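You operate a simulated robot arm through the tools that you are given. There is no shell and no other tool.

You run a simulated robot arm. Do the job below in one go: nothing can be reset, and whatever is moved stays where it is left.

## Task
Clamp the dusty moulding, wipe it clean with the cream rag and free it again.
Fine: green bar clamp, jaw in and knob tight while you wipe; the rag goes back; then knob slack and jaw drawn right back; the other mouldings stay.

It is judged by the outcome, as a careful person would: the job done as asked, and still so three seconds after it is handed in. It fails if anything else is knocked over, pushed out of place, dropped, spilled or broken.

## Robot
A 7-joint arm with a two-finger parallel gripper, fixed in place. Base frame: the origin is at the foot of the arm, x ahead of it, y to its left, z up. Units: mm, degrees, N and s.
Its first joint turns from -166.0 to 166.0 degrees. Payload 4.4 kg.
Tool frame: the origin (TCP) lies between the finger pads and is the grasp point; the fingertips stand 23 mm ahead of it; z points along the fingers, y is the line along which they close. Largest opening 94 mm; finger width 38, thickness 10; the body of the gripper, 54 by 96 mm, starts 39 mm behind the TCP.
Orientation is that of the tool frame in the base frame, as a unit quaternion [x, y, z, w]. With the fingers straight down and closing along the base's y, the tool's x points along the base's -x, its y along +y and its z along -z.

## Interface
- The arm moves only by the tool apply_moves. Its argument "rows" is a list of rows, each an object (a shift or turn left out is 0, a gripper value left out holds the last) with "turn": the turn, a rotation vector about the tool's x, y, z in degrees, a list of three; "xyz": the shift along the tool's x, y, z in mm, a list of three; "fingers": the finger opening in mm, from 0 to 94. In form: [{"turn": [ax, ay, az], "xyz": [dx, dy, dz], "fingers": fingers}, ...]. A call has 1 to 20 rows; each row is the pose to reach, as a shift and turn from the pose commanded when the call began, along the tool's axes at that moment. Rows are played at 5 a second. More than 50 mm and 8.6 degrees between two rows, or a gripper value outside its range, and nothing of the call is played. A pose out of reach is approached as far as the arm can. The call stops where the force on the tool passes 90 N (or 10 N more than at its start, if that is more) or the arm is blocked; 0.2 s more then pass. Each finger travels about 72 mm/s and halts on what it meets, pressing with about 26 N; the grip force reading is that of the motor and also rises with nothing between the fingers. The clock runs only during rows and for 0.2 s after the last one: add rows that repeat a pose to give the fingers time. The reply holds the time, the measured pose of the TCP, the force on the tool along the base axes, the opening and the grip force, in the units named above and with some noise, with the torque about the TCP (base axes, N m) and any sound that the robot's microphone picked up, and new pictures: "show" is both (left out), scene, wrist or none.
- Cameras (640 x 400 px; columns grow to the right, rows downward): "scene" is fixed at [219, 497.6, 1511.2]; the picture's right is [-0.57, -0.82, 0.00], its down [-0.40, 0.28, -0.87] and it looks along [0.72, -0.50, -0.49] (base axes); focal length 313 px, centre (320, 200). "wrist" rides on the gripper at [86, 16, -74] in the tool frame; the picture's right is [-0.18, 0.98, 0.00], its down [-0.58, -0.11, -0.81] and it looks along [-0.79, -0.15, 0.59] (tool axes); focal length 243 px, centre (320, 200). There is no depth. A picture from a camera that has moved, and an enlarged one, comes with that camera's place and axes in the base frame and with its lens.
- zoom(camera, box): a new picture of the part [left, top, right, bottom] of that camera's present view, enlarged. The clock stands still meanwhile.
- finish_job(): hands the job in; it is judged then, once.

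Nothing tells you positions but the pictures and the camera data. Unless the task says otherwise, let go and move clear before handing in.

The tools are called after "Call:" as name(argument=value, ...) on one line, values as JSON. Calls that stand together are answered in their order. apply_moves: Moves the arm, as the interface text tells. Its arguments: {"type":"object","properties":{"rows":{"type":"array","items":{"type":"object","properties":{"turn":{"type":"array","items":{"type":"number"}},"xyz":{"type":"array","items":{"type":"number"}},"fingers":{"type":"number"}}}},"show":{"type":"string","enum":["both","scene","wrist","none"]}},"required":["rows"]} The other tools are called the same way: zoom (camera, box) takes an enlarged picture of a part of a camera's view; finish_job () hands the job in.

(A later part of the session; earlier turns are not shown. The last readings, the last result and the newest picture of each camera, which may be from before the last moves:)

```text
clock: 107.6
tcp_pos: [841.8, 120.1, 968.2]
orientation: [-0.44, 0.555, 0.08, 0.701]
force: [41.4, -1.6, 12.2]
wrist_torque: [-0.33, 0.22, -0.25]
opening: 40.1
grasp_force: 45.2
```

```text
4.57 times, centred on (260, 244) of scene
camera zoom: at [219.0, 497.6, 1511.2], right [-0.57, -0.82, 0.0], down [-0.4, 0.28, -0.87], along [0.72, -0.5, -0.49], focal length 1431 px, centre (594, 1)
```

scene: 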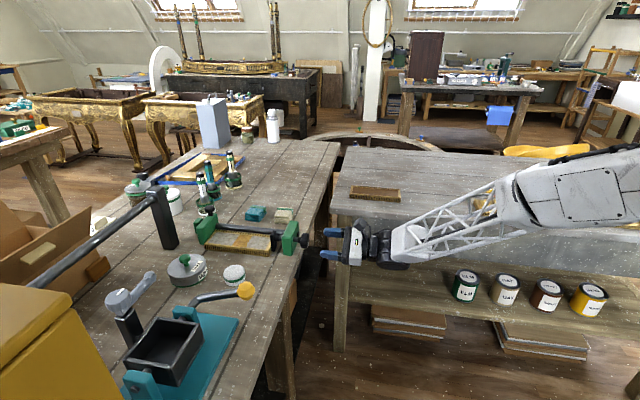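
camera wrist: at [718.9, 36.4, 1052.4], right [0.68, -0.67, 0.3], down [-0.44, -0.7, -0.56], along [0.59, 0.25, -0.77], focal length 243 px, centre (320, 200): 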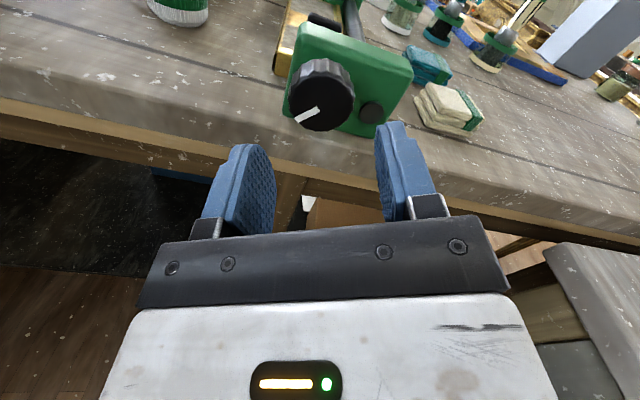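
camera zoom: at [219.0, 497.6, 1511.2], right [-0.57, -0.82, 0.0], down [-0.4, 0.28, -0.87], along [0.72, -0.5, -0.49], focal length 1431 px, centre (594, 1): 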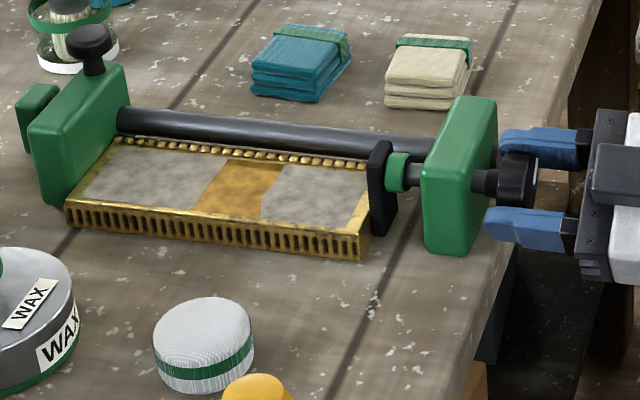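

At ~226° and still turning, so I'll regrip and take another 60° for margin against working loose.

Call:
apply_moves(rows=[{"fingers": 50}, {"fingers": 53}, {"turn": [0, 0, -8], "fingers": 53}, {"turn": [0, 0, -16]}, {"turn": [0, 0, -24]}, {"turn": [0, 0, -32]}, {"turn": [0, 0, -40]}, {"turn": [0, 0, -48]}, {"turn": [0, 0, -56]}, {"turn": [0, 0, -64]}, {"turn": [0, 0, -64], "fingers": 30}, {"turn": [0, 0, -64], "fingers": 30}, {"turn": [0, 0, -64], "fingers": 30}], show="none")

Call:
zoom(camera="wrist", box=[220, 60, 440, 220])

```text
clock: 110.4
tcp_pos: [840.6, 121.3, 968.2]
orientation: [0.669, -0.235, 0.304, -0.636]
force: [2.0, 0.5, 8.4]
wrist_torque: [0.01, -0.03, 0.14]
opening: 40.3
grasp_force: 44.8
```

```text
2.50 times, centred on (330, 140) of wrist
camera zoom: at [849.6, 5.5, 961.3], right [-0.06, 0.05, -1.0], down [-0.99, -0.15, 0.05], along [-0.15, 0.99, 0.06], focal length 606 px, centre (295, 350)
```

zoom: 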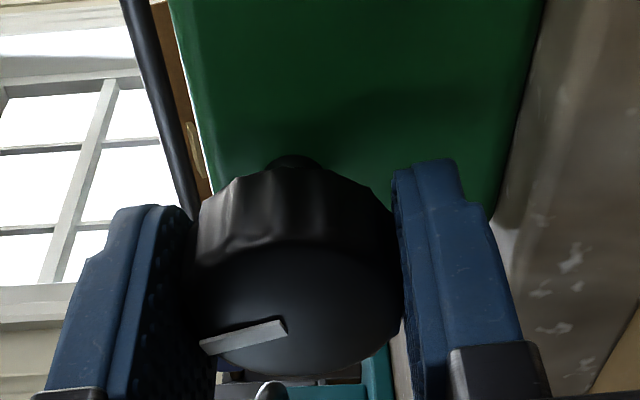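

After opening, the knob let itself unwind to ~162°, its natural holding point: still past the green threshold, but with little margin, so the wiping must be gentle. I'll release, back off and check.

Call:
apply_moves(rows=[{"fingers": 50}, {"fingers": 56}, {"fingers": 56}, {"xyz": [0, 0, -35]}, {"xyz": [0, 0, -72]}, {"xyz": [0, 0, -72], "turn": [0, 0, -8]}, {"xyz": [0, 0, -72], "turn": [0, 0, -16]}, {"xyz": [0, 0, -72], "turn": [0, 0, -24]}, {"xyz": [0, 0, -72], "turn": [0, 0, -32]}, {"xyz": [0, 0, -72], "turn": [0, 0, -40]}, {"xyz": [0, 0, -72], "turn": [0, 0, -48]}, {"xyz": [0, 0, -72], "turn": [0, 0, -56]}, {"xyz": [0, 0, -72], "turn": [0, 0, -64]}, {"xyz": [0, 0, -72], "turn": [0, 0, -72]}, {"xyz": [0, 0, -72], "turn": [0, 0, -80]}, {"xyz": [0, 0, -72], "turn": [0, 0, -84]}, {"xyz": [0, 0, -72], "turn": [0, 0, -84]}])

Call:
zoom(camera="scene", box=[190, 200, 330, 287])

Call:
zoom(camera="wrist", box=[220, 60, 440, 200])

```text
clock: 114.0
tcp_pos: [790.2, 68.4, 966.7]
orientation: [0.653, 0.273, 0.652, -0.27]
force: [0.3, -0.3, 0.2]
wrist_torque: [-0.01, 0.0, -0.04]
opening: 56.1
grasp_force: 0.1
camera wrist: at [747.9, 5.1, 1054.4], right [0.7, -0.7, -0.18], down [-0.65, -0.5, -0.58], along [0.31, 0.52, -0.79], focal length 243 px, centre (320, 200)
```

scene: 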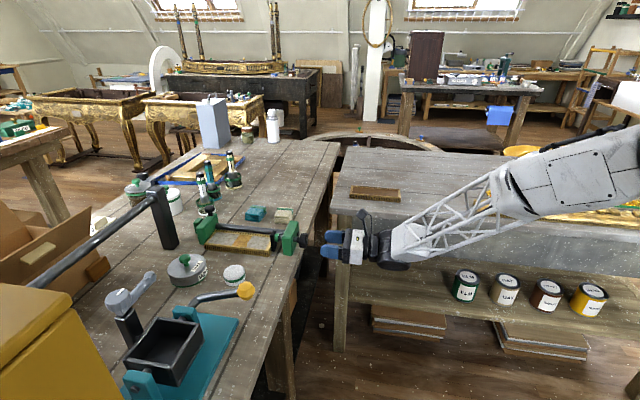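
wrist: 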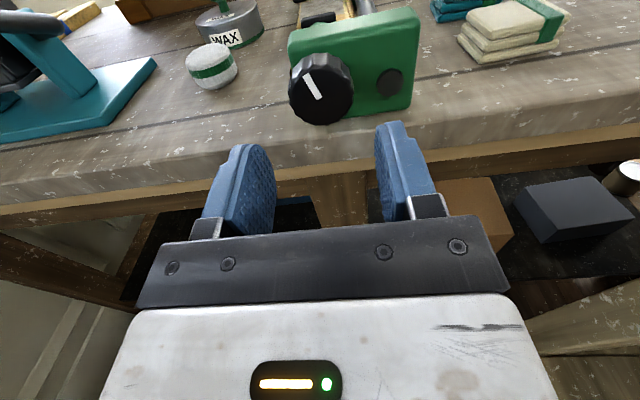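

```text
4.57 times, centred on (260, 244) of scene
camera zoom: at [219.0, 497.6, 1511.2], right [-0.57, -0.82, 0.0], down [-0.4, 0.28, -0.87], along [0.72, -0.5, -0.49], focal length 1431 px, centre (594, 1)
```

zoom: 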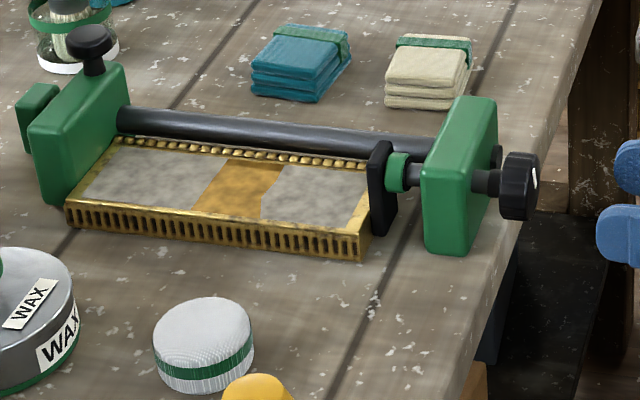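

```text
2.86 times, centred on (330, 130) of wrist
camera zoom: at [747.9, 5.1, 1054.4], right [0.7, -0.7, -0.18], down [-0.65, -0.5, -0.58], along [0.31, 0.52, -0.79], focal length 693 px, centre (291, 400)
```

zoom: 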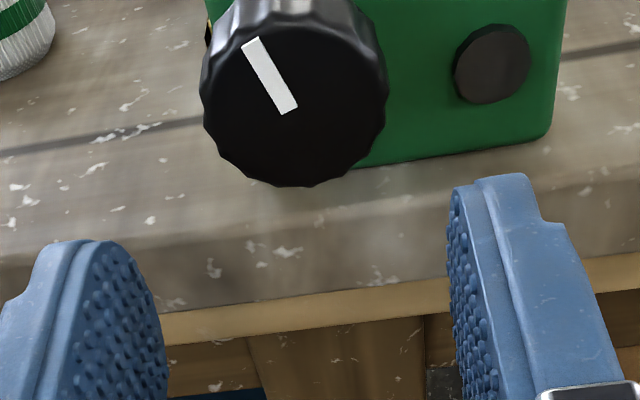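

Stable and green at ~155–160°. My stroke‑1 evidence suggests a flat, light contact is what cleans; the rag had probably tilted in the grip after the force spike. I'll fetch the rag again by the same route.

Call:
apply_moves(rows=[{"xyz": [50, 0, 0]}, {"xyz": [100, 0, 0]}, {"xyz": [140, 10, 10], "turn": [0, -7.5, 0]}, {"xyz": [150, 30, 30], "turn": [0, -15, 0]}, {"xyz": [150, 50, 50], "turn": [0, -22.5, 0]}, {"xyz": [150, 70, 72], "turn": [0, -30, 0]}, {"xyz": [150, 90, 94], "turn": [0, -37.5, 0]}, {"xyz": [150, 110, 116], "turn": [0, -45, 0]}, {"xyz": [150, 130, 138], "turn": [0, -52.5, 0]}, {"xyz": [150, 150, 160], "turn": [0, -60, 0]}, {"xyz": [150, 168, 180], "turn": [0, -66, 0]}, {"xyz": [140, 178, 192], "turn": [0, -70.5, 0], "fingers": 94}, {"xyz": [110, 178, 192], "turn": [0, -70.5, 0], "fingers": 94}, {"xyz": [75, 178, 192], "turn": [0, -70.5, 0], "fingers": 94}, {"xyz": [75, 178, 192], "turn": [0, -70.5, 0], "fingers": 94}])

Call:
zoom(camera="wrist", box=[200, 0, 440, 180])

```text
clock: 117.2
tcp_pos: [1051.7, 79.4, 1041.9]
orientation: [0.91, 0.378, 0.155, -0.064]
force: [-0.2, 0.4, 1.1]
wrist_torque: [0.01, -0.01, -0.01]
opening: 94.1
grasp_force: 0.0
camera wrist: at [1101.7, 108.4, 1141.0], right [0.57, -0.82, -0.06], down [-0.65, -0.5, 0.57], along [-0.49, -0.29, -0.82], focal length 243 px, centre (320, 200)
```

scene: 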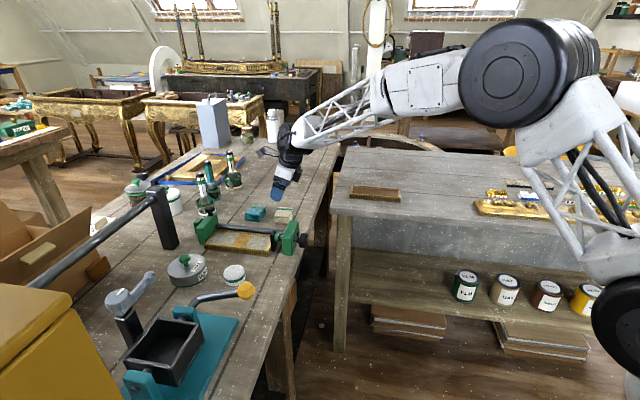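
wrist: 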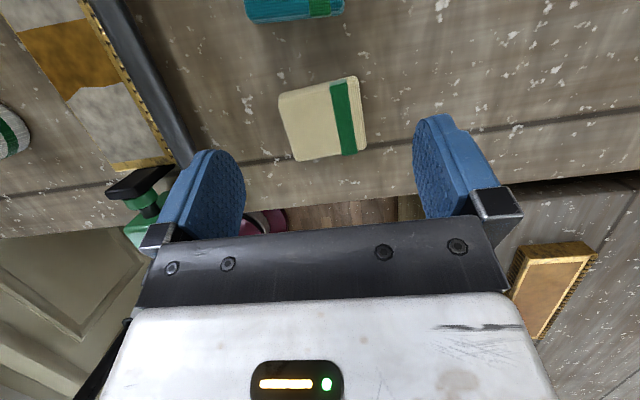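

```text
2.22 times, centred on (320, 90) of wrist
camera zoom: at [1101.7, 108.4, 1141.0], right [0.57, -0.82, -0.06], down [-0.65, -0.5, 0.57], along [-0.49, -0.29, -0.82], focal length 539 px, centre (320, 444)
```

zoom: 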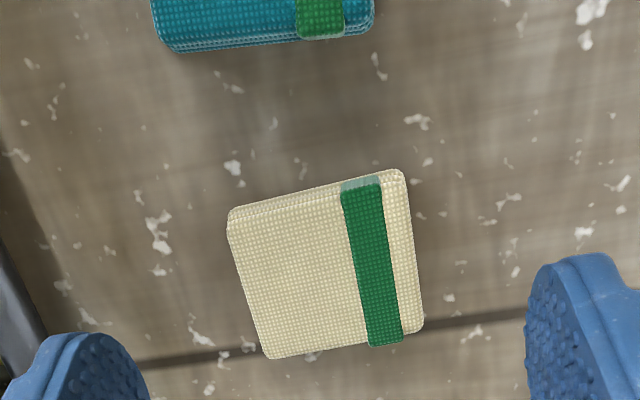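

The rag is at (1047, 81). I'll descend onto it and grip.

Call:
apply_moves(rows=[{"xyz": [-10, -3.7, 23], "turn": [0.4, 0, -1.2]}, {"xyz": [-20, -3.7, 46], "turn": [0.83, 0, -2.36]}, {"xyz": [-29, -3.7, 67], "turn": [0.83, 0, -2.36]}, {"xyz": [-35.8, -3.7, 82.6], "turn": [0.83, 0, -2.36]}, {"xyz": [-35.8, -3.7, 82.6], "turn": [0.83, 0, -2.36]}], show="none")

Call:
zoom(camera="wrist", box=[200, 40, 440, 220])

```text
clock: 118.4
tcp_pos: [1044.0, 78.0, 951.0]
orientation: [0.902, 0.399, 0.153, -0.067]
force: [-0.4, -0.3, -0.2]
wrist_torque: [-0.03, -0.02, 0.0]
opening: 94.0
grasp_force: 0.0
```

```text
2.22 times, centred on (320, 130) of wrist
camera zoom: at [1093.5, 108.7, 1051.0], right [0.61, -0.79, -0.06], down [-0.63, -0.53, 0.57], along [-0.48, -0.31, -0.82], focal length 539 px, centre (320, 356)
```

zoom: 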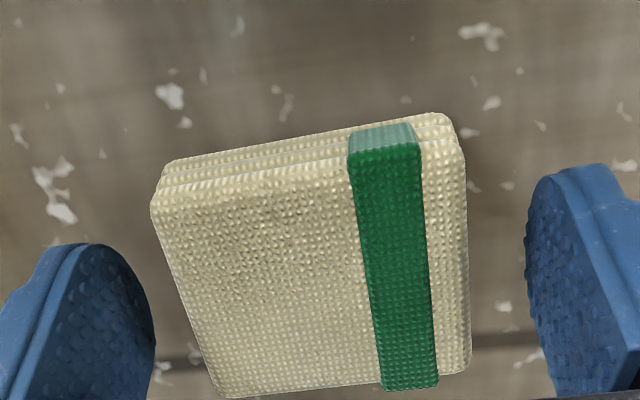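

Call:
apply_moves(rows=[{"fingers": 75}, {"fingers": 60}, {"fingers": 44}, {"fingers": 44}, {"fingers": 44}, {"xyz": [10, 0, -28]}, {"xyz": [22, 0, -63]}, {"xyz": [34, 0, -98]}, {"xyz": [34, 0, -98]}], show="none")

Call:
zoom(camera="scene", box=[190, 160, 330, 247])

```text
clock: 120.4
tcp_pos: [1044.4, 76.2, 1057.0]
orientation: [0.902, 0.397, 0.154, -0.066]
force: [0.3, 0.8, 0.2]
wrist_torque: [-0.02, 0.0, -0.03]
opening: 67.1
grasp_force: 25.7
```

```text
4.57 times, centred on (260, 204) of scene
camera zoom: at [219.0, 497.6, 1511.2], right [-0.57, -0.82, 0.0], down [-0.4, 0.28, -0.87], along [0.72, -0.5, -0.49], focal length 1431 px, centre (594, 184)
```

zoom: 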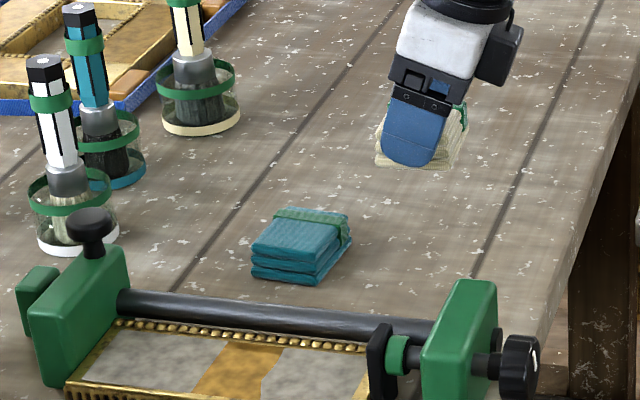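

Held again, and the clamp still shows green. I'll carry it to above the far third with +10° yaw.

Call:
apply_moves(rows=[{"xyz": [19.1, -30.2, 8.7], "turn": [0.55, 0, -1.57]}, {"xyz": [38.2, -60.3, 17.4], "turn": [1.1, 0, -3.14]}, {"xyz": [57.4, -90.5, 26.1], "turn": [1.65, 0, -4.71]}, {"xyz": [76.5, -120.7, 34.8], "turn": [2.2, 0, -6.28]}, {"xyz": [95.6, -150.8, 43.5], "turn": [2.75, 0, -7.85]}, {"xyz": [114.7, -181, 52.2], "turn": [3.3, 0, -9.42]}, {"xyz": [114.7, -181, 52.2], "turn": [3.3, 0, -9.42]}], show="none")

Call:
zoom(camera="scene", box=[190, 180, 330, 267])

```text
clock: 122.0
tcp_pos: [995.6, 292.4, 1044.3]
orientation: [0.864, 0.475, 0.147, -0.08]
force: [-0.5, 0.0, 0.1]
wrist_torque: [-0.01, -0.03, 0.01]
opening: 66.9
grasp_force: 25.8
```

```text
4.57 times, centred on (260, 224) of scene
camera zoom: at [219.0, 497.6, 1511.2], right [-0.57, -0.82, 0.0], down [-0.4, 0.28, -0.87], along [0.72, -0.5, -0.49], focal length 1431 px, centre (594, 93)
```

zoom: 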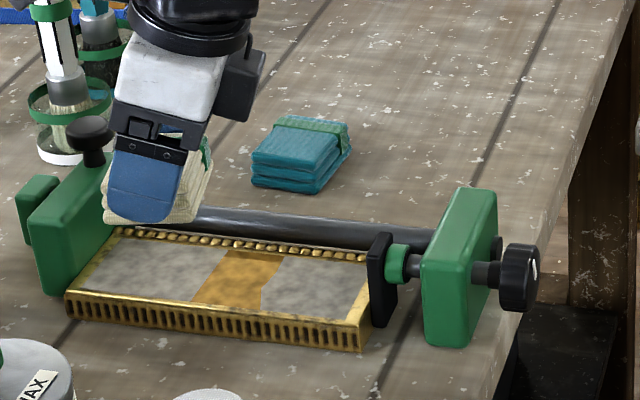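

Call:
apply_moves(rows=[{"xyz": [-7, 0, 20]}, {"xyz": [-14, 0, 40]}, {"xyz": [-19.8, 0, 56.6]}, {"xyz": [-21.5, 0, 61.4]}, {"xyz": [-22.4, 0, 64.2]}, {"xyz": [-22.4, 0, 64.2]}], show="none")

```text
clock: 123.4
tcp_pos: [995.0, 291.7, 976.7]
orientation: [0.864, 0.475, 0.146, -0.08]
force: [0.9, 0.1, 0.1]
wrist_torque: [0.0, 0.01, 0.03]
opening: 67.0
grasp_force: 25.4
```

Call:
apply_moves(rows=[{"xyz": [-0.33, 0, 0.94]}, {"xyz": [-0.66, 0, 1.9]}, {"xyz": [-0.83, 0, 2.4]}, {"xyz": [-0.83, 0, 2.4]}], show="none")

```text
clock: 124.4
tcp_pos: [996.2, 293.3, 976.7]
orientation: [0.864, 0.475, 0.149, -0.081]
force: [-0.4, -0.6, 19.5]
wrist_torque: [-0.09, -0.02, 0.01]
opening: 67.0
grasp_force: 25.8
```

Flat contact at 19.5 N with little torque. I'll ease to about 11 N and stroke forward 12 mm, then back 45.

Call:
apply_moves(rows=[{"xyz": [0.26, 0, -0.75]}, {"xyz": [4.8, 1.1, 0.85]}, {"xyz": [11.3, 2.6, 3.1]}, {"xyz": [11.3, 2.6, 3.1]}, {"xyz": [4.8, 1.1, 0.85]}, {"xyz": [-4.3, -1.1, -2.4]}, {"xyz": [-13.5, -3.3, -5.6]}, {"xyz": [-22.8, -5.5, -8.8]}, {"xyz": [-30, -7.2, -11.4]}, {"xyz": [-30, -7.2, -11.4]}], show="none")

Call:
zoom(camera="scene", box=[190, 180, 330, 267])

```text
clock: 126.6
tcp_pos: [972.1, 270.6, 974.9]
orientation: [0.864, 0.475, 0.147, -0.08]
force: [2.2, 5.4, 19.7]
wrist_torque: [0.12, -0.13, 0.04]
opening: 67.0
grasp_force: 26.0
```

```text
4.57 times, centred on (260, 224) of scene
camera zoom: at [219.0, 497.6, 1511.2], right [-0.57, -0.82, 0.0], down [-0.4, 0.28, -0.87], along [0.72, -0.5, -0.49], focal length 1431 px, centre (594, 93)
```

zoom: 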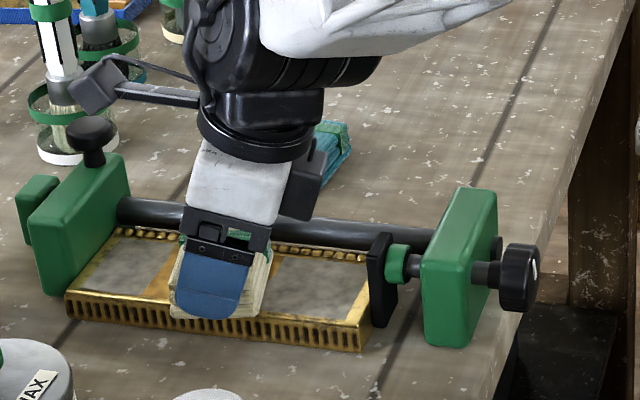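

The light, flat stroke works: the amber now extends further toward the jaw. I'll do a few more gentle strokes near the far end.

Call:
apply_moves(rows=[{"xyz": [9.2, 2.2, 3.2]}, {"xyz": [18.4, 4.4, 6.4]}, {"xyz": [27.6, 6.5, 9.7]}, {"xyz": [36.9, 8.7, 12.9]}, {"xyz": [43, 10.2, 15]}, {"xyz": [33.8, 8, 11.8]}, {"xyz": [24.6, 5.8, 8.6]}, {"xyz": [15.4, 3.6, 5.4]}, {"xyz": [24.6, 5.8, 8.6]}, {"xyz": [33.8, 8, 11.8]}, {"xyz": [43, 10.2, 15]}, {"xyz": [33.8, 8, 11.8]}, {"xyz": [24.6, 5.8, 8.6]}, {"xyz": [15.4, 3.6, 5.4]}, {"xyz": [6, 1.4, 2.1]}, {"xyz": [6, 1.4, 2.1]}], show="none")

Call:
zoom(camera="scene", box=[190, 180, 330, 267])

```text
clock: 130.0
tcp_pos: [976.3, 274.0, 975.5]
orientation: [0.864, 0.474, 0.148, -0.081]
force: [2.9, 4.5, 14.4]
wrist_torque: [0.07, -0.11, 0.08]
opening: 67.1
grasp_force: 25.5
```

```text
4.57 times, centred on (260, 224) of scene
camera zoom: at [219.0, 497.6, 1511.2], right [-0.57, -0.82, 0.0], down [-0.4, 0.28, -0.87], along [0.72, -0.5, -0.49], focal length 1431 px, centre (594, 93)
```

zoom: 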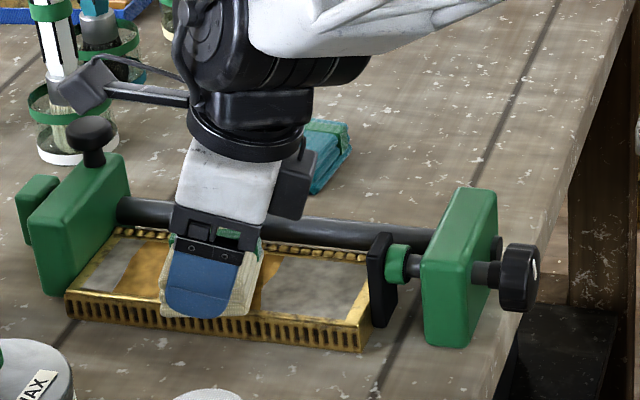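

More has come clean; only the last strip by the far jaw remains on that side. I'll go to the far end slowly and see how near the jaw the rag gets.

Call:
apply_moves(rows=[{"xyz": [9.2, 2.2, 3.2]}, {"xyz": [18.4, 4.4, 6.4]}, {"xyz": [27.6, 6.5, 9.7]}, {"xyz": [36.9, 8.7, 12.9]}, {"xyz": [43.3, 10.2, 15.1]}, {"xyz": [43.3, 10.2, 15.1]}], show="wrist")

Call:
zoom(camera="scene", box=[180, 195, 260, 245])

Call:
zoom(camera="wrist", box=[220, 20, 440, 160])

```text
clock: 131.4
tcp_pos: [1010.9, 305.8, 975.7]
orientation: [0.863, 0.476, 0.147, -0.08]
force: [-2.2, -2.1, 9.7]
wrist_torque: [-0.09, 0.09, -0.01]
opening: 66.7
grasp_force: 25.9
camera wrist: at [1053.2, 345.9, 1074.1], right [0.74, -0.67, -0.06], down [-0.53, -0.63, 0.57], along [-0.42, -0.39, -0.82], focal length 243 px, centre (320, 200)
```

wrist: 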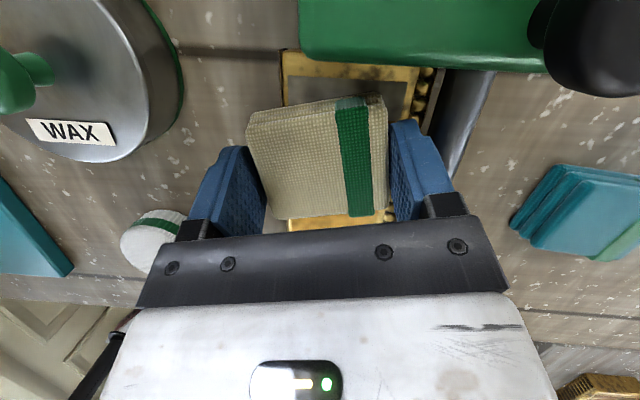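

```text
8.00 times, centred on (220, 220) of scene
camera zoom: at [219.0, 497.6, 1511.2], right [-0.57, -0.82, 0.0], down [-0.4, 0.28, -0.87], along [0.72, -0.5, -0.49], focal length 2504 px, centre (1120, 40)
```

zoom: 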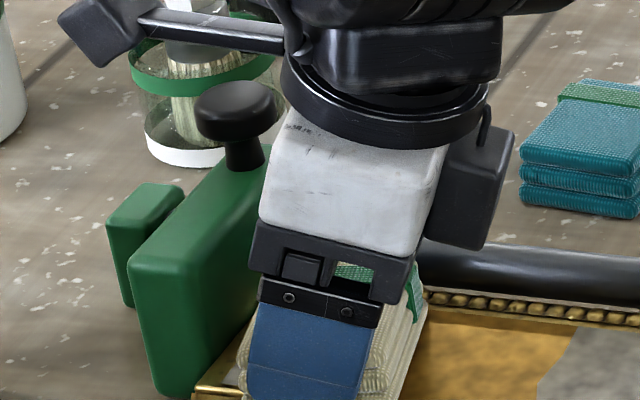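

```text
2.86 times, centred on (330, 90) of wrist
camera zoom: at [1053.2, 345.9, 1074.1], right [0.74, -0.67, -0.06], down [-0.53, -0.63, 0.57], along [-0.42, -0.39, -0.82], focal length 693 px, centre (291, 514)
```

zoom: 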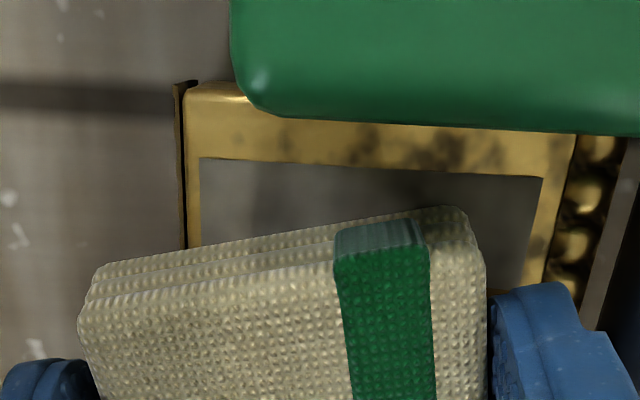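

There's ~8–9 mm more room before the jaw. I'll rub gently over this last part.

Call:
apply_moves(rows=[{"xyz": [5.5, 1.3, 1.9]}, {"xyz": [-3.7, -0.9, -1.3]}, {"xyz": [-12.9, -3.1, -4.5]}, {"xyz": [-22.1, -5.3, -7.7]}, {"xyz": [-12.9, -3.1, -4.5]}, {"xyz": [-3.7, -0.9, -1.3]}, {"xyz": [5.5, 1.3, 1.9]}, {"xyz": [-3.7, -0.9, -1.3]}, {"xyz": [-12.9, -3.1, -4.5]}, {"xyz": [-22.1, -5.3, -7.7]}, {"xyz": [-12.9, -3.1, -4.5]}, {"xyz": [-3.7, -0.9, -1.3]}, {"xyz": [5.5, 1.3, 1.9]}, {"xyz": [-12.9, -3.1, -4.5]}, {"xyz": [-31.3, -7.5, -10.9]}, {"xyz": [-45, -10.7, -15.8]}, {"xyz": [-45, -10.7, -15.8]}], show="none")

Call:
zoom(camera="scene", box=[190, 180, 330, 267])

```text
clock: 135.0
tcp_pos: [975.2, 272.3, 974.4]
orientation: [0.864, 0.474, 0.146, -0.079]
force: [3.9, 4.3, 11.7]
wrist_torque: [0.08, -0.1, 0.05]
opening: 67.1
grasp_force: 26.0
```

```text
4.57 times, centred on (260, 224) of scene
camera zoom: at [219.0, 497.6, 1511.2], right [-0.57, -0.82, 0.0], down [-0.4, 0.28, -0.87], along [0.72, -0.5, -0.49], focal length 1431 px, centre (594, 93)
```

zoom: 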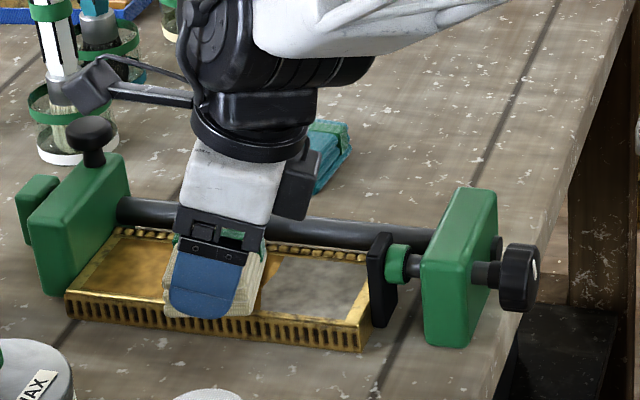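

The far two-thirds are clean and the collar is still green. Now I'll stroke gently toward the near end, rising slightly to hold the force.

Call:
apply_moves(rows=[{"xyz": [-9.1, -2.2, -3.45]}, {"xyz": [-18.2, -4.4, -6.9]}, {"xyz": [-27.3, -6.6, -10.3]}, {"xyz": [-36.4, -8.8, -13.8]}, {"xyz": [-36.4, -8.8, -13.8]}], show="none")

Call:
zoom(camera="scene", box=[210, 195, 310, 257])

```text
clock: 136.2
tcp_pos: [946.9, 243.5, 976.0]
orientation: [0.864, 0.475, 0.148, -0.08]
force: [-0.8, -0.3, -0.6]
wrist_torque: [0.02, 0.0, -0.01]
opening: 66.8
grasp_force: 25.7
```

```text
6.40 times, centred on (260, 226) of scene
camera zoom: at [219.0, 497.6, 1511.2], right [-0.57, -0.82, 0.0], down [-0.4, 0.28, -0.87], along [0.72, -0.5, -0.49], focal length 2003 px, centre (704, 34)
```

zoom: 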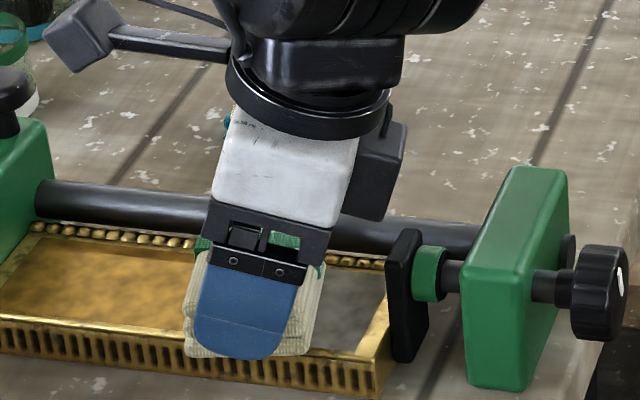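

I've lifted off slightly (0 N), so I'll lower about 1 mm back into contact and continue in smaller steps, watching the clearance to the pad.

Call:
apply_moves(rows=[{"xyz": [-0.25, 0, 0.7]}, {"xyz": [-0.5, 0, 1.4]}, {"xyz": [-5.1, -1.1, -0.2]}, {"xyz": [-9.7, -2.2, -1.8]}, {"xyz": [-9.7, -2.2, -1.8]}], show="none")

Call:
zoom(camera="scene", box=[220, 195, 320, 257])

Call:
zoom(camera="wrist", box=[200, 100, 440, 250])

```text
clock: 137.4
tcp_pos: [939.7, 237.6, 974.3]
orientation: [0.864, 0.475, 0.147, -0.08]
force: [2.8, 3.1, 10.1]
wrist_torque: [0.02, -0.05, 0.0]
opening: 66.8
grasp_force: 25.9
```

```text
6.40 times, centred on (270, 226) of scene
camera zoom: at [219.0, 497.6, 1511.2], right [-0.57, -0.82, 0.0], down [-0.4, 0.28, -0.87], along [0.72, -0.5, -0.49], focal length 2003 px, centre (640, 34)
```

zoom: 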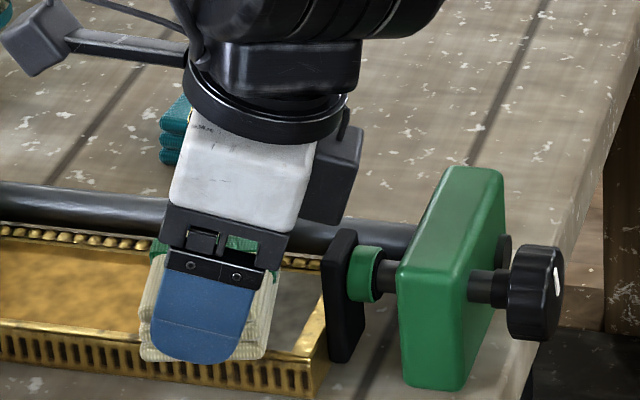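

```text
2.67 times, centred on (320, 175) of wrist
camera zoom: at [983.1, 276.8, 1073.9], right [0.74, -0.67, -0.06], down [-0.53, -0.63, 0.57], along [-0.42, -0.39, -0.82], focal length 647 px, centre (320, 267)
```

zoom: 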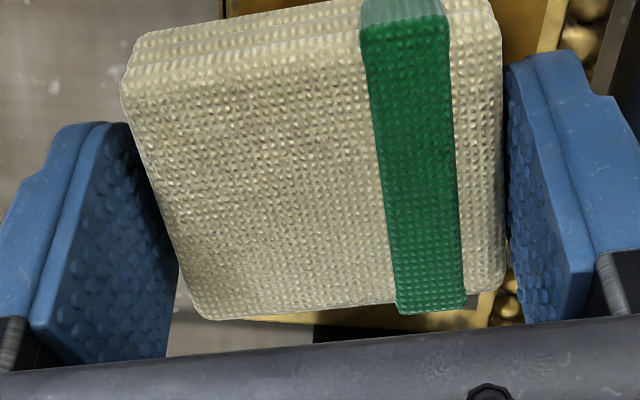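

10 N and clear so far. Another 6 mm toward the near rim.

Call:
apply_moves(rows=[{"xyz": [-2.8, -0.65, -0.95]}, {"xyz": [-5.5, -1.3, -1.9]}, {"xyz": [-5.5, -1.3, -1.9]}], show="none")

Call:
zoom(camera="scene", box=[240, 200, 320, 250])

```text
clock: 138.2
tcp_pos: [934.6, 234.7, 975.8]
orientation: [0.864, 0.475, 0.147, -0.081]
force: [0.5, 3.8, 15.5]
wrist_torque: [0.06, -0.05, 0.04]
opening: 67.1
grasp_force: 26.0
```

```text
8.00 times, centred on (280, 225) of scene
camera zoom: at [219.0, 497.6, 1511.2], right [-0.57, -0.82, 0.0], down [-0.4, 0.28, -0.87], along [0.72, -0.5, -0.49], focal length 2504 px, centre (640, 0)
```

zoom: 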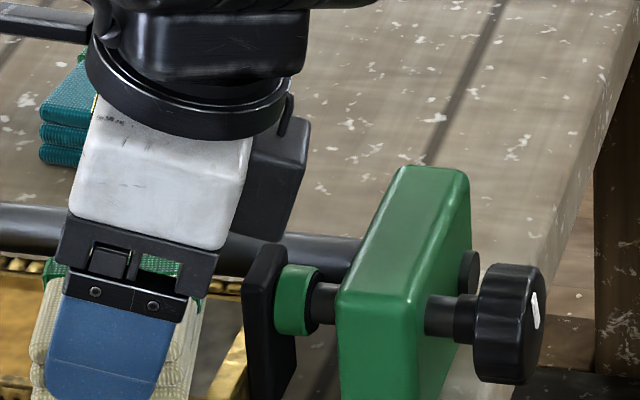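

Clear of the pad by ~9 mm. I'll rub gently back and forth over the near third.

Call:
apply_moves(rows=[{"xyz": [-3.7, -0.9, -1.6]}, {"xyz": [5.5, 1.3, 1.6]}, {"xyz": [14.7, 3.5, 4.8]}, {"xyz": [23.9, 5.7, 8]}, {"xyz": [14.7, 3.5, 4.8]}, {"xyz": [5.5, 1.3, 1.6]}, {"xyz": [-3.7, -0.9, -1.6]}, {"xyz": [5.5, 1.3, 1.6]}, {"xyz": [14.7, 3.5, 4.8]}, {"xyz": [23.9, 5.7, 8]}, {"xyz": [33, 7.9, 11.2]}, {"xyz": [42, 10, 14.4]}, {"xyz": [51, 12, 17.6]}, {"xyz": [51, 12, 17.6]}], show="none")

Call:
zoom(camera="scene", box=[190, 190, 330, 277])

```text
clock: 141.2
tcp_pos: [975.5, 272.7, 974.9]
orientation: [0.864, 0.474, 0.148, -0.079]
force: [-2.3, -2.6, 8.8]
wrist_torque: [-0.12, 0.03, 0.0]
opening: 67.1
grasp_force: 26.1
```

```text
4.57 times, centred on (260, 234) of scene
camera zoom: at [219.0, 497.6, 1511.2], right [-0.57, -0.82, 0.0], down [-0.4, 0.28, -0.87], along [0.72, -0.5, -0.49], focal length 1431 px, centre (594, 47)
```

zoom: 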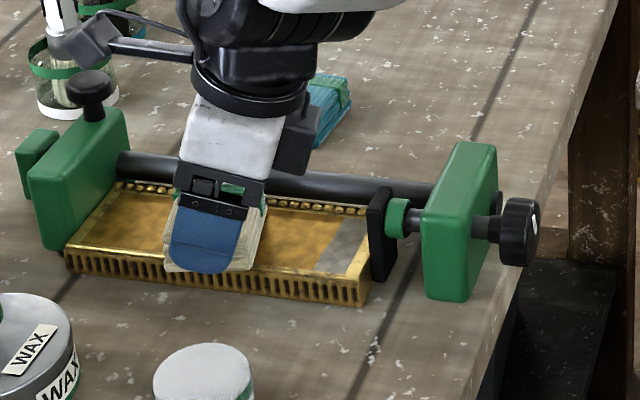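

Nearly all is clean; only a narrow strip by the pad remains. I'll lift a little, yaw back about 12° so the rag's edge is parallel to the pad, and approach that strip.

Call:
apply_moves(rows=[{"xyz": [1.65, 0, -4.7]}, {"xyz": [-10, -2.8, -8.8], "turn": [-1.3, 0, 3.8]}, {"xyz": [-21.7, -5.5, -12.8], "turn": [-2.6, 0, 7.5]}, {"xyz": [-33.4, -8.3, -16.9], "turn": [-3.96, 0, 11.3]}, {"xyz": [-33.4, -8.3, -16.9], "turn": [-3.96, 0, 11.3]}], show="none")

Call:
zoom(camera="scene", box=[190, 190, 330, 277])

```text
clock: 142.4
tcp_pos: [948.5, 245.7, 979.1]
orientation: [0.909, 0.382, 0.154, -0.064]
force: [1.4, -0.5, 0.3]
wrist_torque: [-0.03, 0.02, 0.0]
opening: 66.9
grasp_force: 25.9
```

```text
4.57 times, centred on (260, 234) of scene
camera zoom: at [219.0, 497.6, 1511.2], right [-0.57, -0.82, 0.0], down [-0.4, 0.28, -0.87], along [0.72, -0.5, -0.49], focal length 1431 px, centre (594, 47)
```

zoom: 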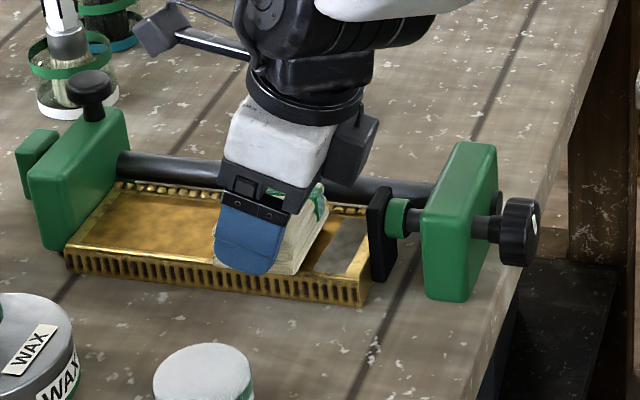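

Call:
apply_moves(rows=[{"xyz": [-0.8, 0, 2.4]}, {"xyz": [-1.3, 0, 3.8]}, {"xyz": [-1.65, 0, 4.7]}, {"xyz": [-1.65, 0, 4.7]}], show="none")

```text
clock: 143.4
tcp_pos: [947.9, 246.6, 975.1]
orientation: [0.909, 0.381, 0.154, -0.063]
force: [-0.2, -0.1, 0.0]
wrist_torque: [0.01, 0.01, 0.0]
opening: 66.9
grasp_force: 25.8
```

Call:
apply_moves(rows=[{"xyz": [-0.2, 0, 0.6]}, {"xyz": [-0.4, 0, 1.2]}, {"xyz": [-0.5, 0, 1.5]}, {"xyz": [-0.5, 0, 1.5]}], show="none")

```text
clock: 144.4
tcp_pos: [947.8, 245.1, 975.3]
orientation: [0.909, 0.382, 0.156, -0.064]
force: [-1.2, 0.5, 16.5]
wrist_torque: [-0.11, 0.01, 0.01]
opening: 67.2
grasp_force: 26.2
```

Contact at 16 N. I'll ease off slightly and stroke toward the pad in small steps.

Call:
apply_moves(rows=[{"xyz": [0.1, 0, -0.3]}, {"xyz": [-6.5, -0.1, -2.6]}, {"xyz": [-13.1, -0.15, -4.9]}, {"xyz": [-17.8, -0.2, -6.5]}, {"xyz": [-17.8, -0.2, -6.5]}], show="none")

Call:
zoom(camera="scene", box=[220, 195, 320, 257])

Call:
zoom(camera="wrist", box=[200, 100, 440, 250])

```text
clock: 145.6
tcp_pos: [933.9, 232.1, 974.4]
orientation: [0.909, 0.382, 0.156, -0.065]
force: [3.4, 3.4, 24.4]
wrist_torque: [-0.01, -0.12, 0.03]
opening: 67.0
grasp_force: 25.7
```

```text
6.40 times, centred on (270, 226) of scene
camera zoom: at [219.0, 497.6, 1511.2], right [-0.57, -0.82, 0.0], down [-0.4, 0.28, -0.87], along [0.72, -0.5, -0.49], focal length 2003 px, centre (640, 34)
```

zoom: 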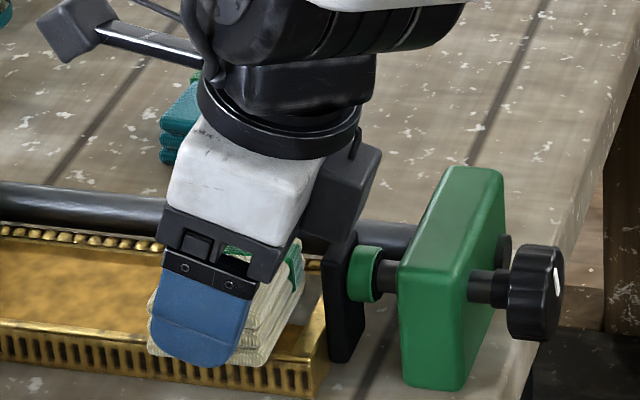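

```text
2.67 times, centred on (320, 175) of wrist
camera zoom: at [984.7, 260.9, 1073.3], right [0.58, -0.81, -0.06], down [-0.65, -0.51, 0.57], along [-0.49, -0.29, -0.82], focal length 647 px, centre (320, 267)
```

zoom: 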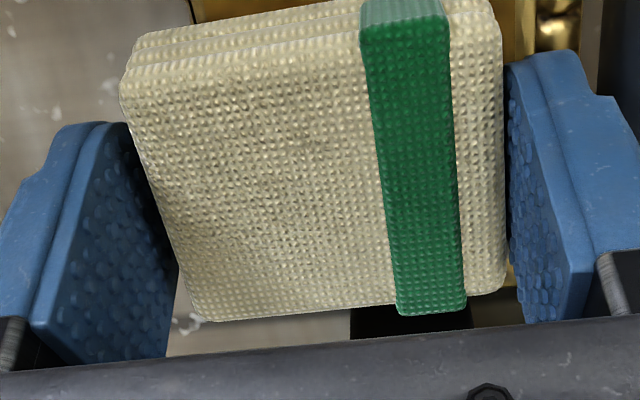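

24 N is a bit much, so I'll ease off and rub the last strip gently.

Call:
apply_moves(rows=[{"xyz": [0.26, 0, -0.75]}, {"xyz": [-5.2, -0.1, -2.75]}, {"xyz": [2.4, 0, -0.1]}, {"xyz": [11.8, 0.1, 3.2]}, {"xyz": [2.4, 0, -0.1]}, {"xyz": [-5.2, -0.1, -2.75]}, {"xyz": [2.4, 0, -0.1]}, {"xyz": [11.8, 0.1, 3.2]}, {"xyz": [2.4, 0, -0.1]}, {"xyz": [-5.2, -0.1, -2.75]}, {"xyz": [4.4, 0, 0.6]}, {"xyz": [13.8, 0.2, 3.9]}, {"xyz": [23.2, 0.3, 7.2]}, {"xyz": [32.6, 0.4, 10.5]}, {"xyz": [32.6, 0.4, 10.5]}], show="none")

Call:
zoom(camera="scene", box=[190, 190, 330, 277])

```text
clock: 148.8
tcp_pos: [957.8, 256.3, 973.7]
orientation: [0.909, 0.382, 0.155, -0.064]
force: [0.2, -1.1, 9.3]
wrist_torque: [-0.13, 0.01, 0.0]
opening: 67.1
grasp_force: 26.3
```

```text
4.57 times, centred on (260, 234) of scene
camera zoom: at [219.0, 497.6, 1511.2], right [-0.57, -0.82, 0.0], down [-0.4, 0.28, -0.87], along [0.72, -0.5, -0.49], focal length 1431 px, centre (594, 47)
```

zoom: 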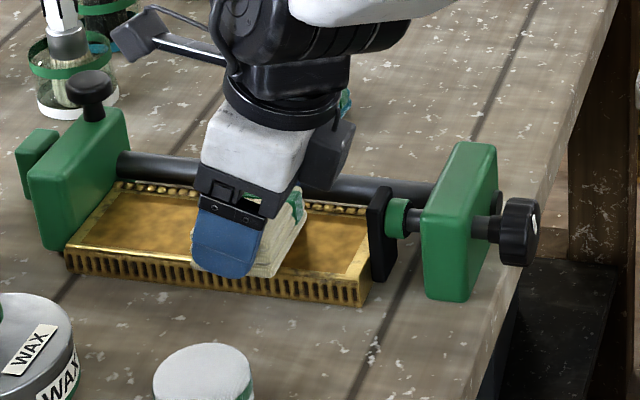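

The whole panel is amber-clean and the collar stayed green. I'll lift the rag off (yawing a little to keep within reach) and inspect.

Call:
apply_moves(rows=[{"xyz": [3.3, 0, -9.4]}, {"xyz": [9.9, 0, -28.3], "turn": [1.3, 0, -3.8]}, {"xyz": [16.5, 0, -47.2], "turn": [2.6, 0, -7.5]}, {"xyz": [24.7, 0, -70.8], "turn": [3.96, 0, -11.3]}, {"xyz": [24.7, 0, -70.8], "turn": [3.96, 0, -11.3]}], show="none")

Call:
zoom(camera="scene", box=[190, 190, 330, 277])

```text
clock: 150.0
tcp_pos: [959.4, 255.1, 1049.4]
orientation: [0.864, 0.475, 0.147, -0.08]
force: [0.2, 0.4, -0.4]
wrist_torque: [0.01, -0.01, 0.0]
opening: 66.9
grasp_force: 25.8
```

```text
4.57 times, centred on (260, 234) of scene
camera zoom: at [219.0, 497.6, 1511.2], right [-0.57, -0.82, 0.0], down [-0.4, 0.28, -0.87], along [0.72, -0.5, -0.49], focal length 1431 px, centre (594, 47)
```

zoom: 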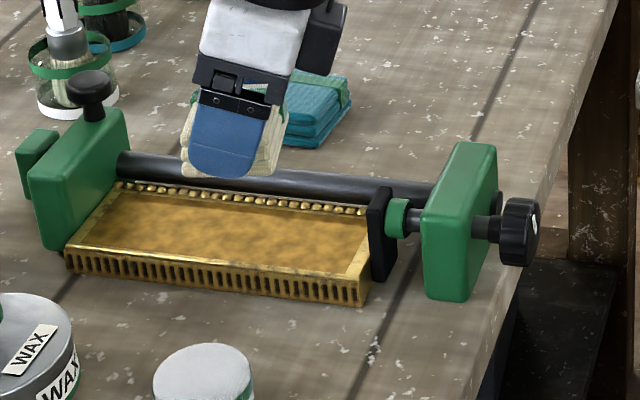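

The moulding is completely clean. I'll carry the rag back to above its home spot.

Call:
apply_moves(rows=[{"xyz": [-16, 27.8, -7], "turn": [-0.54, 0, 1.55]}, {"xyz": [-32.1, 55.7, -14], "turn": [-1.08, 0, 3.1]}, {"xyz": [-48.2, 83.5, -21], "turn": [-1.62, 0, 4.65]}, {"xyz": [-64.3, 111.3, -28], "turn": [-2.17, 0, 6.2]}, {"xyz": [-80.3, 139.2, -34.9], "turn": [-2.7, 0, 7.75]}, {"xyz": [-96.4, 167, -41.9], "turn": [-3.25, 0, 9.3]}, {"xyz": [-96.4, 167, -41.9], "turn": [-3.25, 0, 9.3]}], show="none")

Call:
zoom(camera="scene", box=[190, 205, 290, 267])

```text
clock: 151.6
tcp_pos: [1043.1, 77.6, 1059.7]
orientation: [0.902, 0.398, 0.154, -0.067]
force: [-1.0, -0.8, -0.4]
wrist_torque: [-0.01, 0.01, -0.01]
opening: 67.1
grasp_force: 26.2
```

```text
6.40 times, centred on (240, 236) of scene
camera zoom: at [219.0, 497.6, 1511.2], right [-0.57, -0.82, 0.0], down [-0.4, 0.28, -0.87], along [0.72, -0.5, -0.49], focal length 2003 px, centre (832, -30)
```

zoom: 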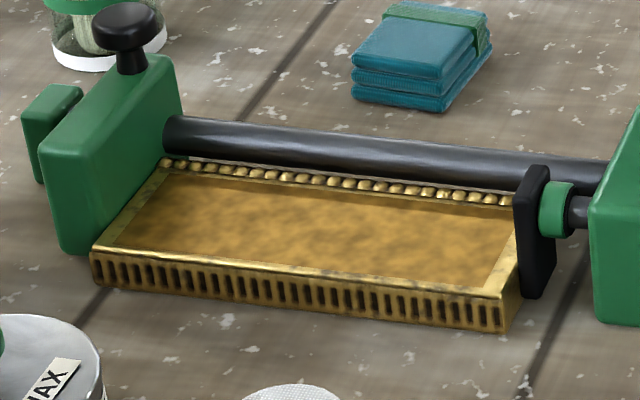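

Spotless. Now I'll lower the rag onto its place.

Call:
apply_moves(rows=[{"xyz": [-10, 0, 28.5]}, {"xyz": [-20, 0, 57]}, {"xyz": [-29, 0, 82.7]}, {"xyz": [-33, 0, 94]}, {"xyz": [-34.5, 0, 98.2]}, {"xyz": [-34.5, 0, 98.2]}], show="none")

Call:
zoom(camera="wrist", box=[200, 40, 440, 220])

```text
clock: 153.0
tcp_pos: [1042.9, 78.6, 952.2]
orientation: [0.901, 0.399, 0.154, -0.067]
force: [0.7, -0.2, -0.5]
wrist_torque: [-0.01, 0.03, 0.0]
opening: 67.0
grasp_force: 26.1
```

```text
2.22 times, centred on (320, 130) of wrist
camera zoom: at [1092.6, 109.1, 1051.9], right [0.61, -0.79, -0.06], down [-0.63, -0.53, 0.57], along [-0.48, -0.31, -0.82], focal length 539 px, centre (320, 356)
```

zoom: 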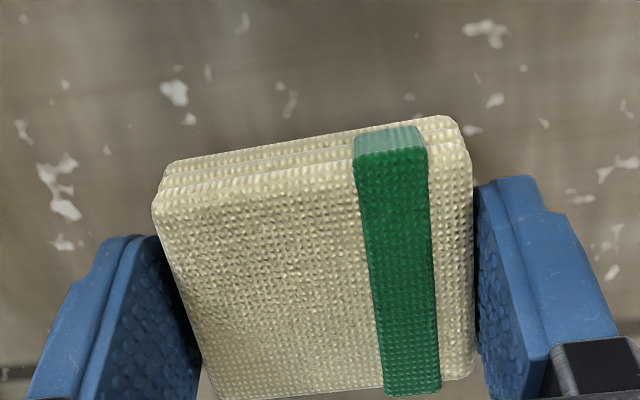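

Call:
apply_moves(rows=[{"xyz": [-0.3, 0, 0.8]}, {"xyz": [-0.6, 0, 1.6]}, {"xyz": [-0.6, 0, 1.6]}], show="none")

```text
clock: 153.8
tcp_pos: [1043.8, 78.7, 951.7]
orientation: [0.902, 0.398, 0.154, -0.067]
force: [1.4, -0.4, -0.1]
wrist_torque: [0.0, -0.01, -0.01]
opening: 66.8
grasp_force: 25.7
```

Call:
apply_moves(rows=[{"xyz": [-0.3, 0, 0.8]}, {"xyz": [-0.5, 0, 1.4]}, {"xyz": [-0.5, 0, 1.4]}], show="none")

```text
clock: 154.6
tcp_pos: [1043.5, 77.9, 950.2]
orientation: [0.901, 0.399, 0.154, -0.067]
force: [-0.1, -0.2, 3.2]
wrist_torque: [0.02, 0.04, 0.01]
opening: 66.5
grasp_force: 25.7
```

Touching the bench at 3 N, so I'll release and lift away.

Call:
apply_moves(rows=[{"fingers": 76}, {"fingers": 94}, {"fingers": 94}, {"xyz": [10, 0, -28.5]}, {"xyz": [24, 0, -68]}, {"xyz": [40, 0, -112]}, {"xyz": [54, 0, -150]}, {"xyz": [54, 0, -150]}], show="wrist")

Call:
zoom(camera="scene", box=[250, 190, 350, 252])

```text
clock: 156.4
tcp_pos: [1043.9, 79.8, 1110.5]
orientation: [0.902, 0.399, 0.154, -0.067]
force: [0.0, -0.2, 0.0]
wrist_torque: [-0.02, 0.0, 0.03]
opening: 94.2
grasp_force: 0.1
camera wrist: at [1093.1, 110.7, 1208.5], right [0.61, -0.79, -0.06], down [-0.63, -0.53, 0.57], along [-0.48, -0.31, -0.82], focal length 243 px, centre (320, 200)
```

wrist: 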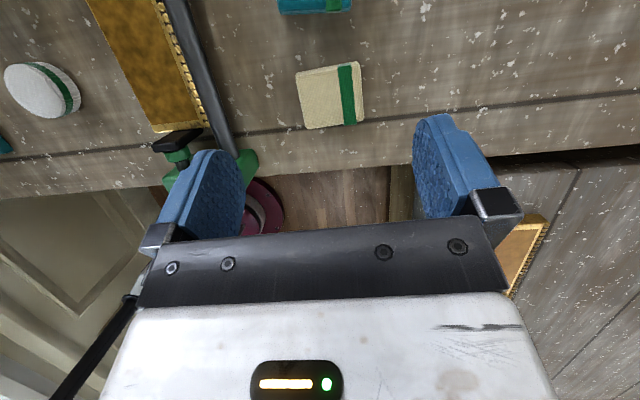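

```text
6.40 times, centred on (300, 221) of scene
camera zoom: at [219.0, 497.6, 1511.2], right [-0.57, -0.82, 0.0], down [-0.4, 0.28, -0.87], along [0.72, -0.5, -0.49], focal length 2003 px, centre (448, 66)
```

zoom: 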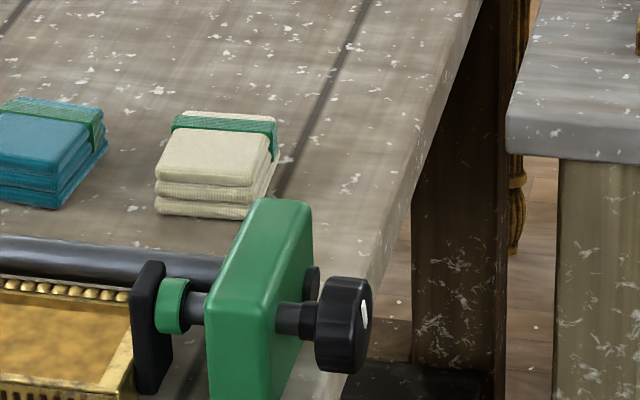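

The rag is home. Now I'll go back to the knob to slacken it.

Call:
apply_moves(rows=[{"xyz": [-16.4, -18, -6.9], "turn": [0, 7, 0]}, {"xyz": [-32.8, -36, -13.7], "turn": [0, 14, 0]}, {"xyz": [-49.1, -54, -20.6], "turn": [0, 21, 0]}, {"xyz": [-65.5, -72, -27.4], "turn": [0, 28, 0]}, {"xyz": [-81.9, -90.3, -34.3], "turn": [0, 35, 0]}, {"xyz": [-98.3, -108.4, -41.2], "turn": [0, 42, 0]}, {"xyz": [-114.7, -126.4, -48], "turn": [0, 49, 0]}, {"xyz": [-131, -144.5, -54.9], "turn": [0, 56, 0]}, {"xyz": [-147.4, -162.5, -61.7], "turn": [0, 63, 0]}, {"xyz": [-163.8, -180.6, -68.6], "turn": [0, 70.6, 0]}, {"xyz": [-163.8, -180.6, -68.6], "turn": [0, 70.6, 0]}], show="none")

```text
clock: 158.8
tcp_pos: [790.9, 70.2, 1120.6]
orientation: [0.647, 0.287, 0.647, -0.285]
force: [-1.2, -0.2, -0.7]
wrist_torque: [0.04, -0.04, 0.03]
opening: 94.2
grasp_force: 0.0
```

Call:
apply_moves(rows=[{"xyz": [-30, -0.7, -0.7], "turn": [-2.7, 0, 0]}, {"xyz": [-70, -0.7, -0.7], "turn": [-2.7, 0, 0]}, {"xyz": [-115, -0.7, -0.7], "turn": [-2.7, 0, 0]}, {"xyz": [-153.6, -0.7, -0.7], "turn": [-2.7, 0, 0], "fingers": 54}, {"xyz": [-153.6, -0.7, -0.7], "turn": [-2.7, 0, 0], "fingers": 54}], show="none")

Call:
apply_moves(rows=[{"turn": [0, 0, 8]}, {"turn": [0, 0, 16]}, {"turn": [0, 0, 24]}, {"turn": [0, 0, 32]}, {"turn": [0, 0, 40]}, {"turn": [0, 0, 48]}, {"turn": [0, 0, 56]}, {"turn": [0, 0, 64]}, {"turn": [0, 0, 72]}, {"turn": [0, 0, 80]}, {"turn": [0, 0, 88]}, {"turn": [0, 0, 96]}, {"turn": [0, 0, 104]}, {"turn": [0, 0, 112]}, {"turn": [0, 0, 120]}, {"turn": [0, 0, 120]}], show="scene")

```text
clock: 160.0
tcp_pos: [791.4, 69.8, 965.9]
orientation: [0.654, 0.271, 0.653, -0.269]
force: [1.0, 0.3, 0.4]
wrist_torque: [0.01, 0.01, 0.0]
opening: 53.9
grasp_force: 0.0
```

```text
clock: 163.4
tcp_pos: [790.4, 69.0, 965.9]
orientation: [-0.561, 0.431, -0.092, 0.701]
force: [-0.2, 0.5, -0.1]
wrist_torque: [0.04, 0.01, -0.01]
opening: 53.9
grasp_force: 0.1
```

scene: 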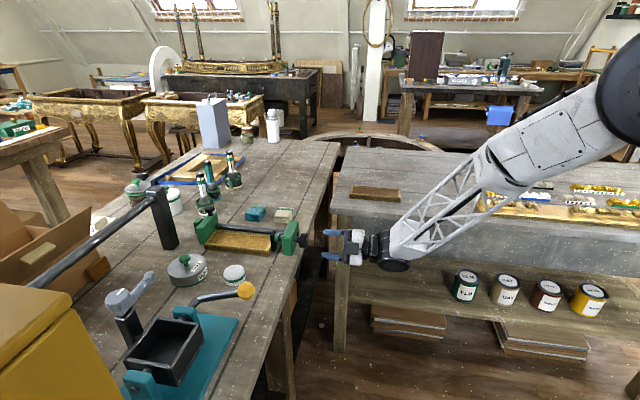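

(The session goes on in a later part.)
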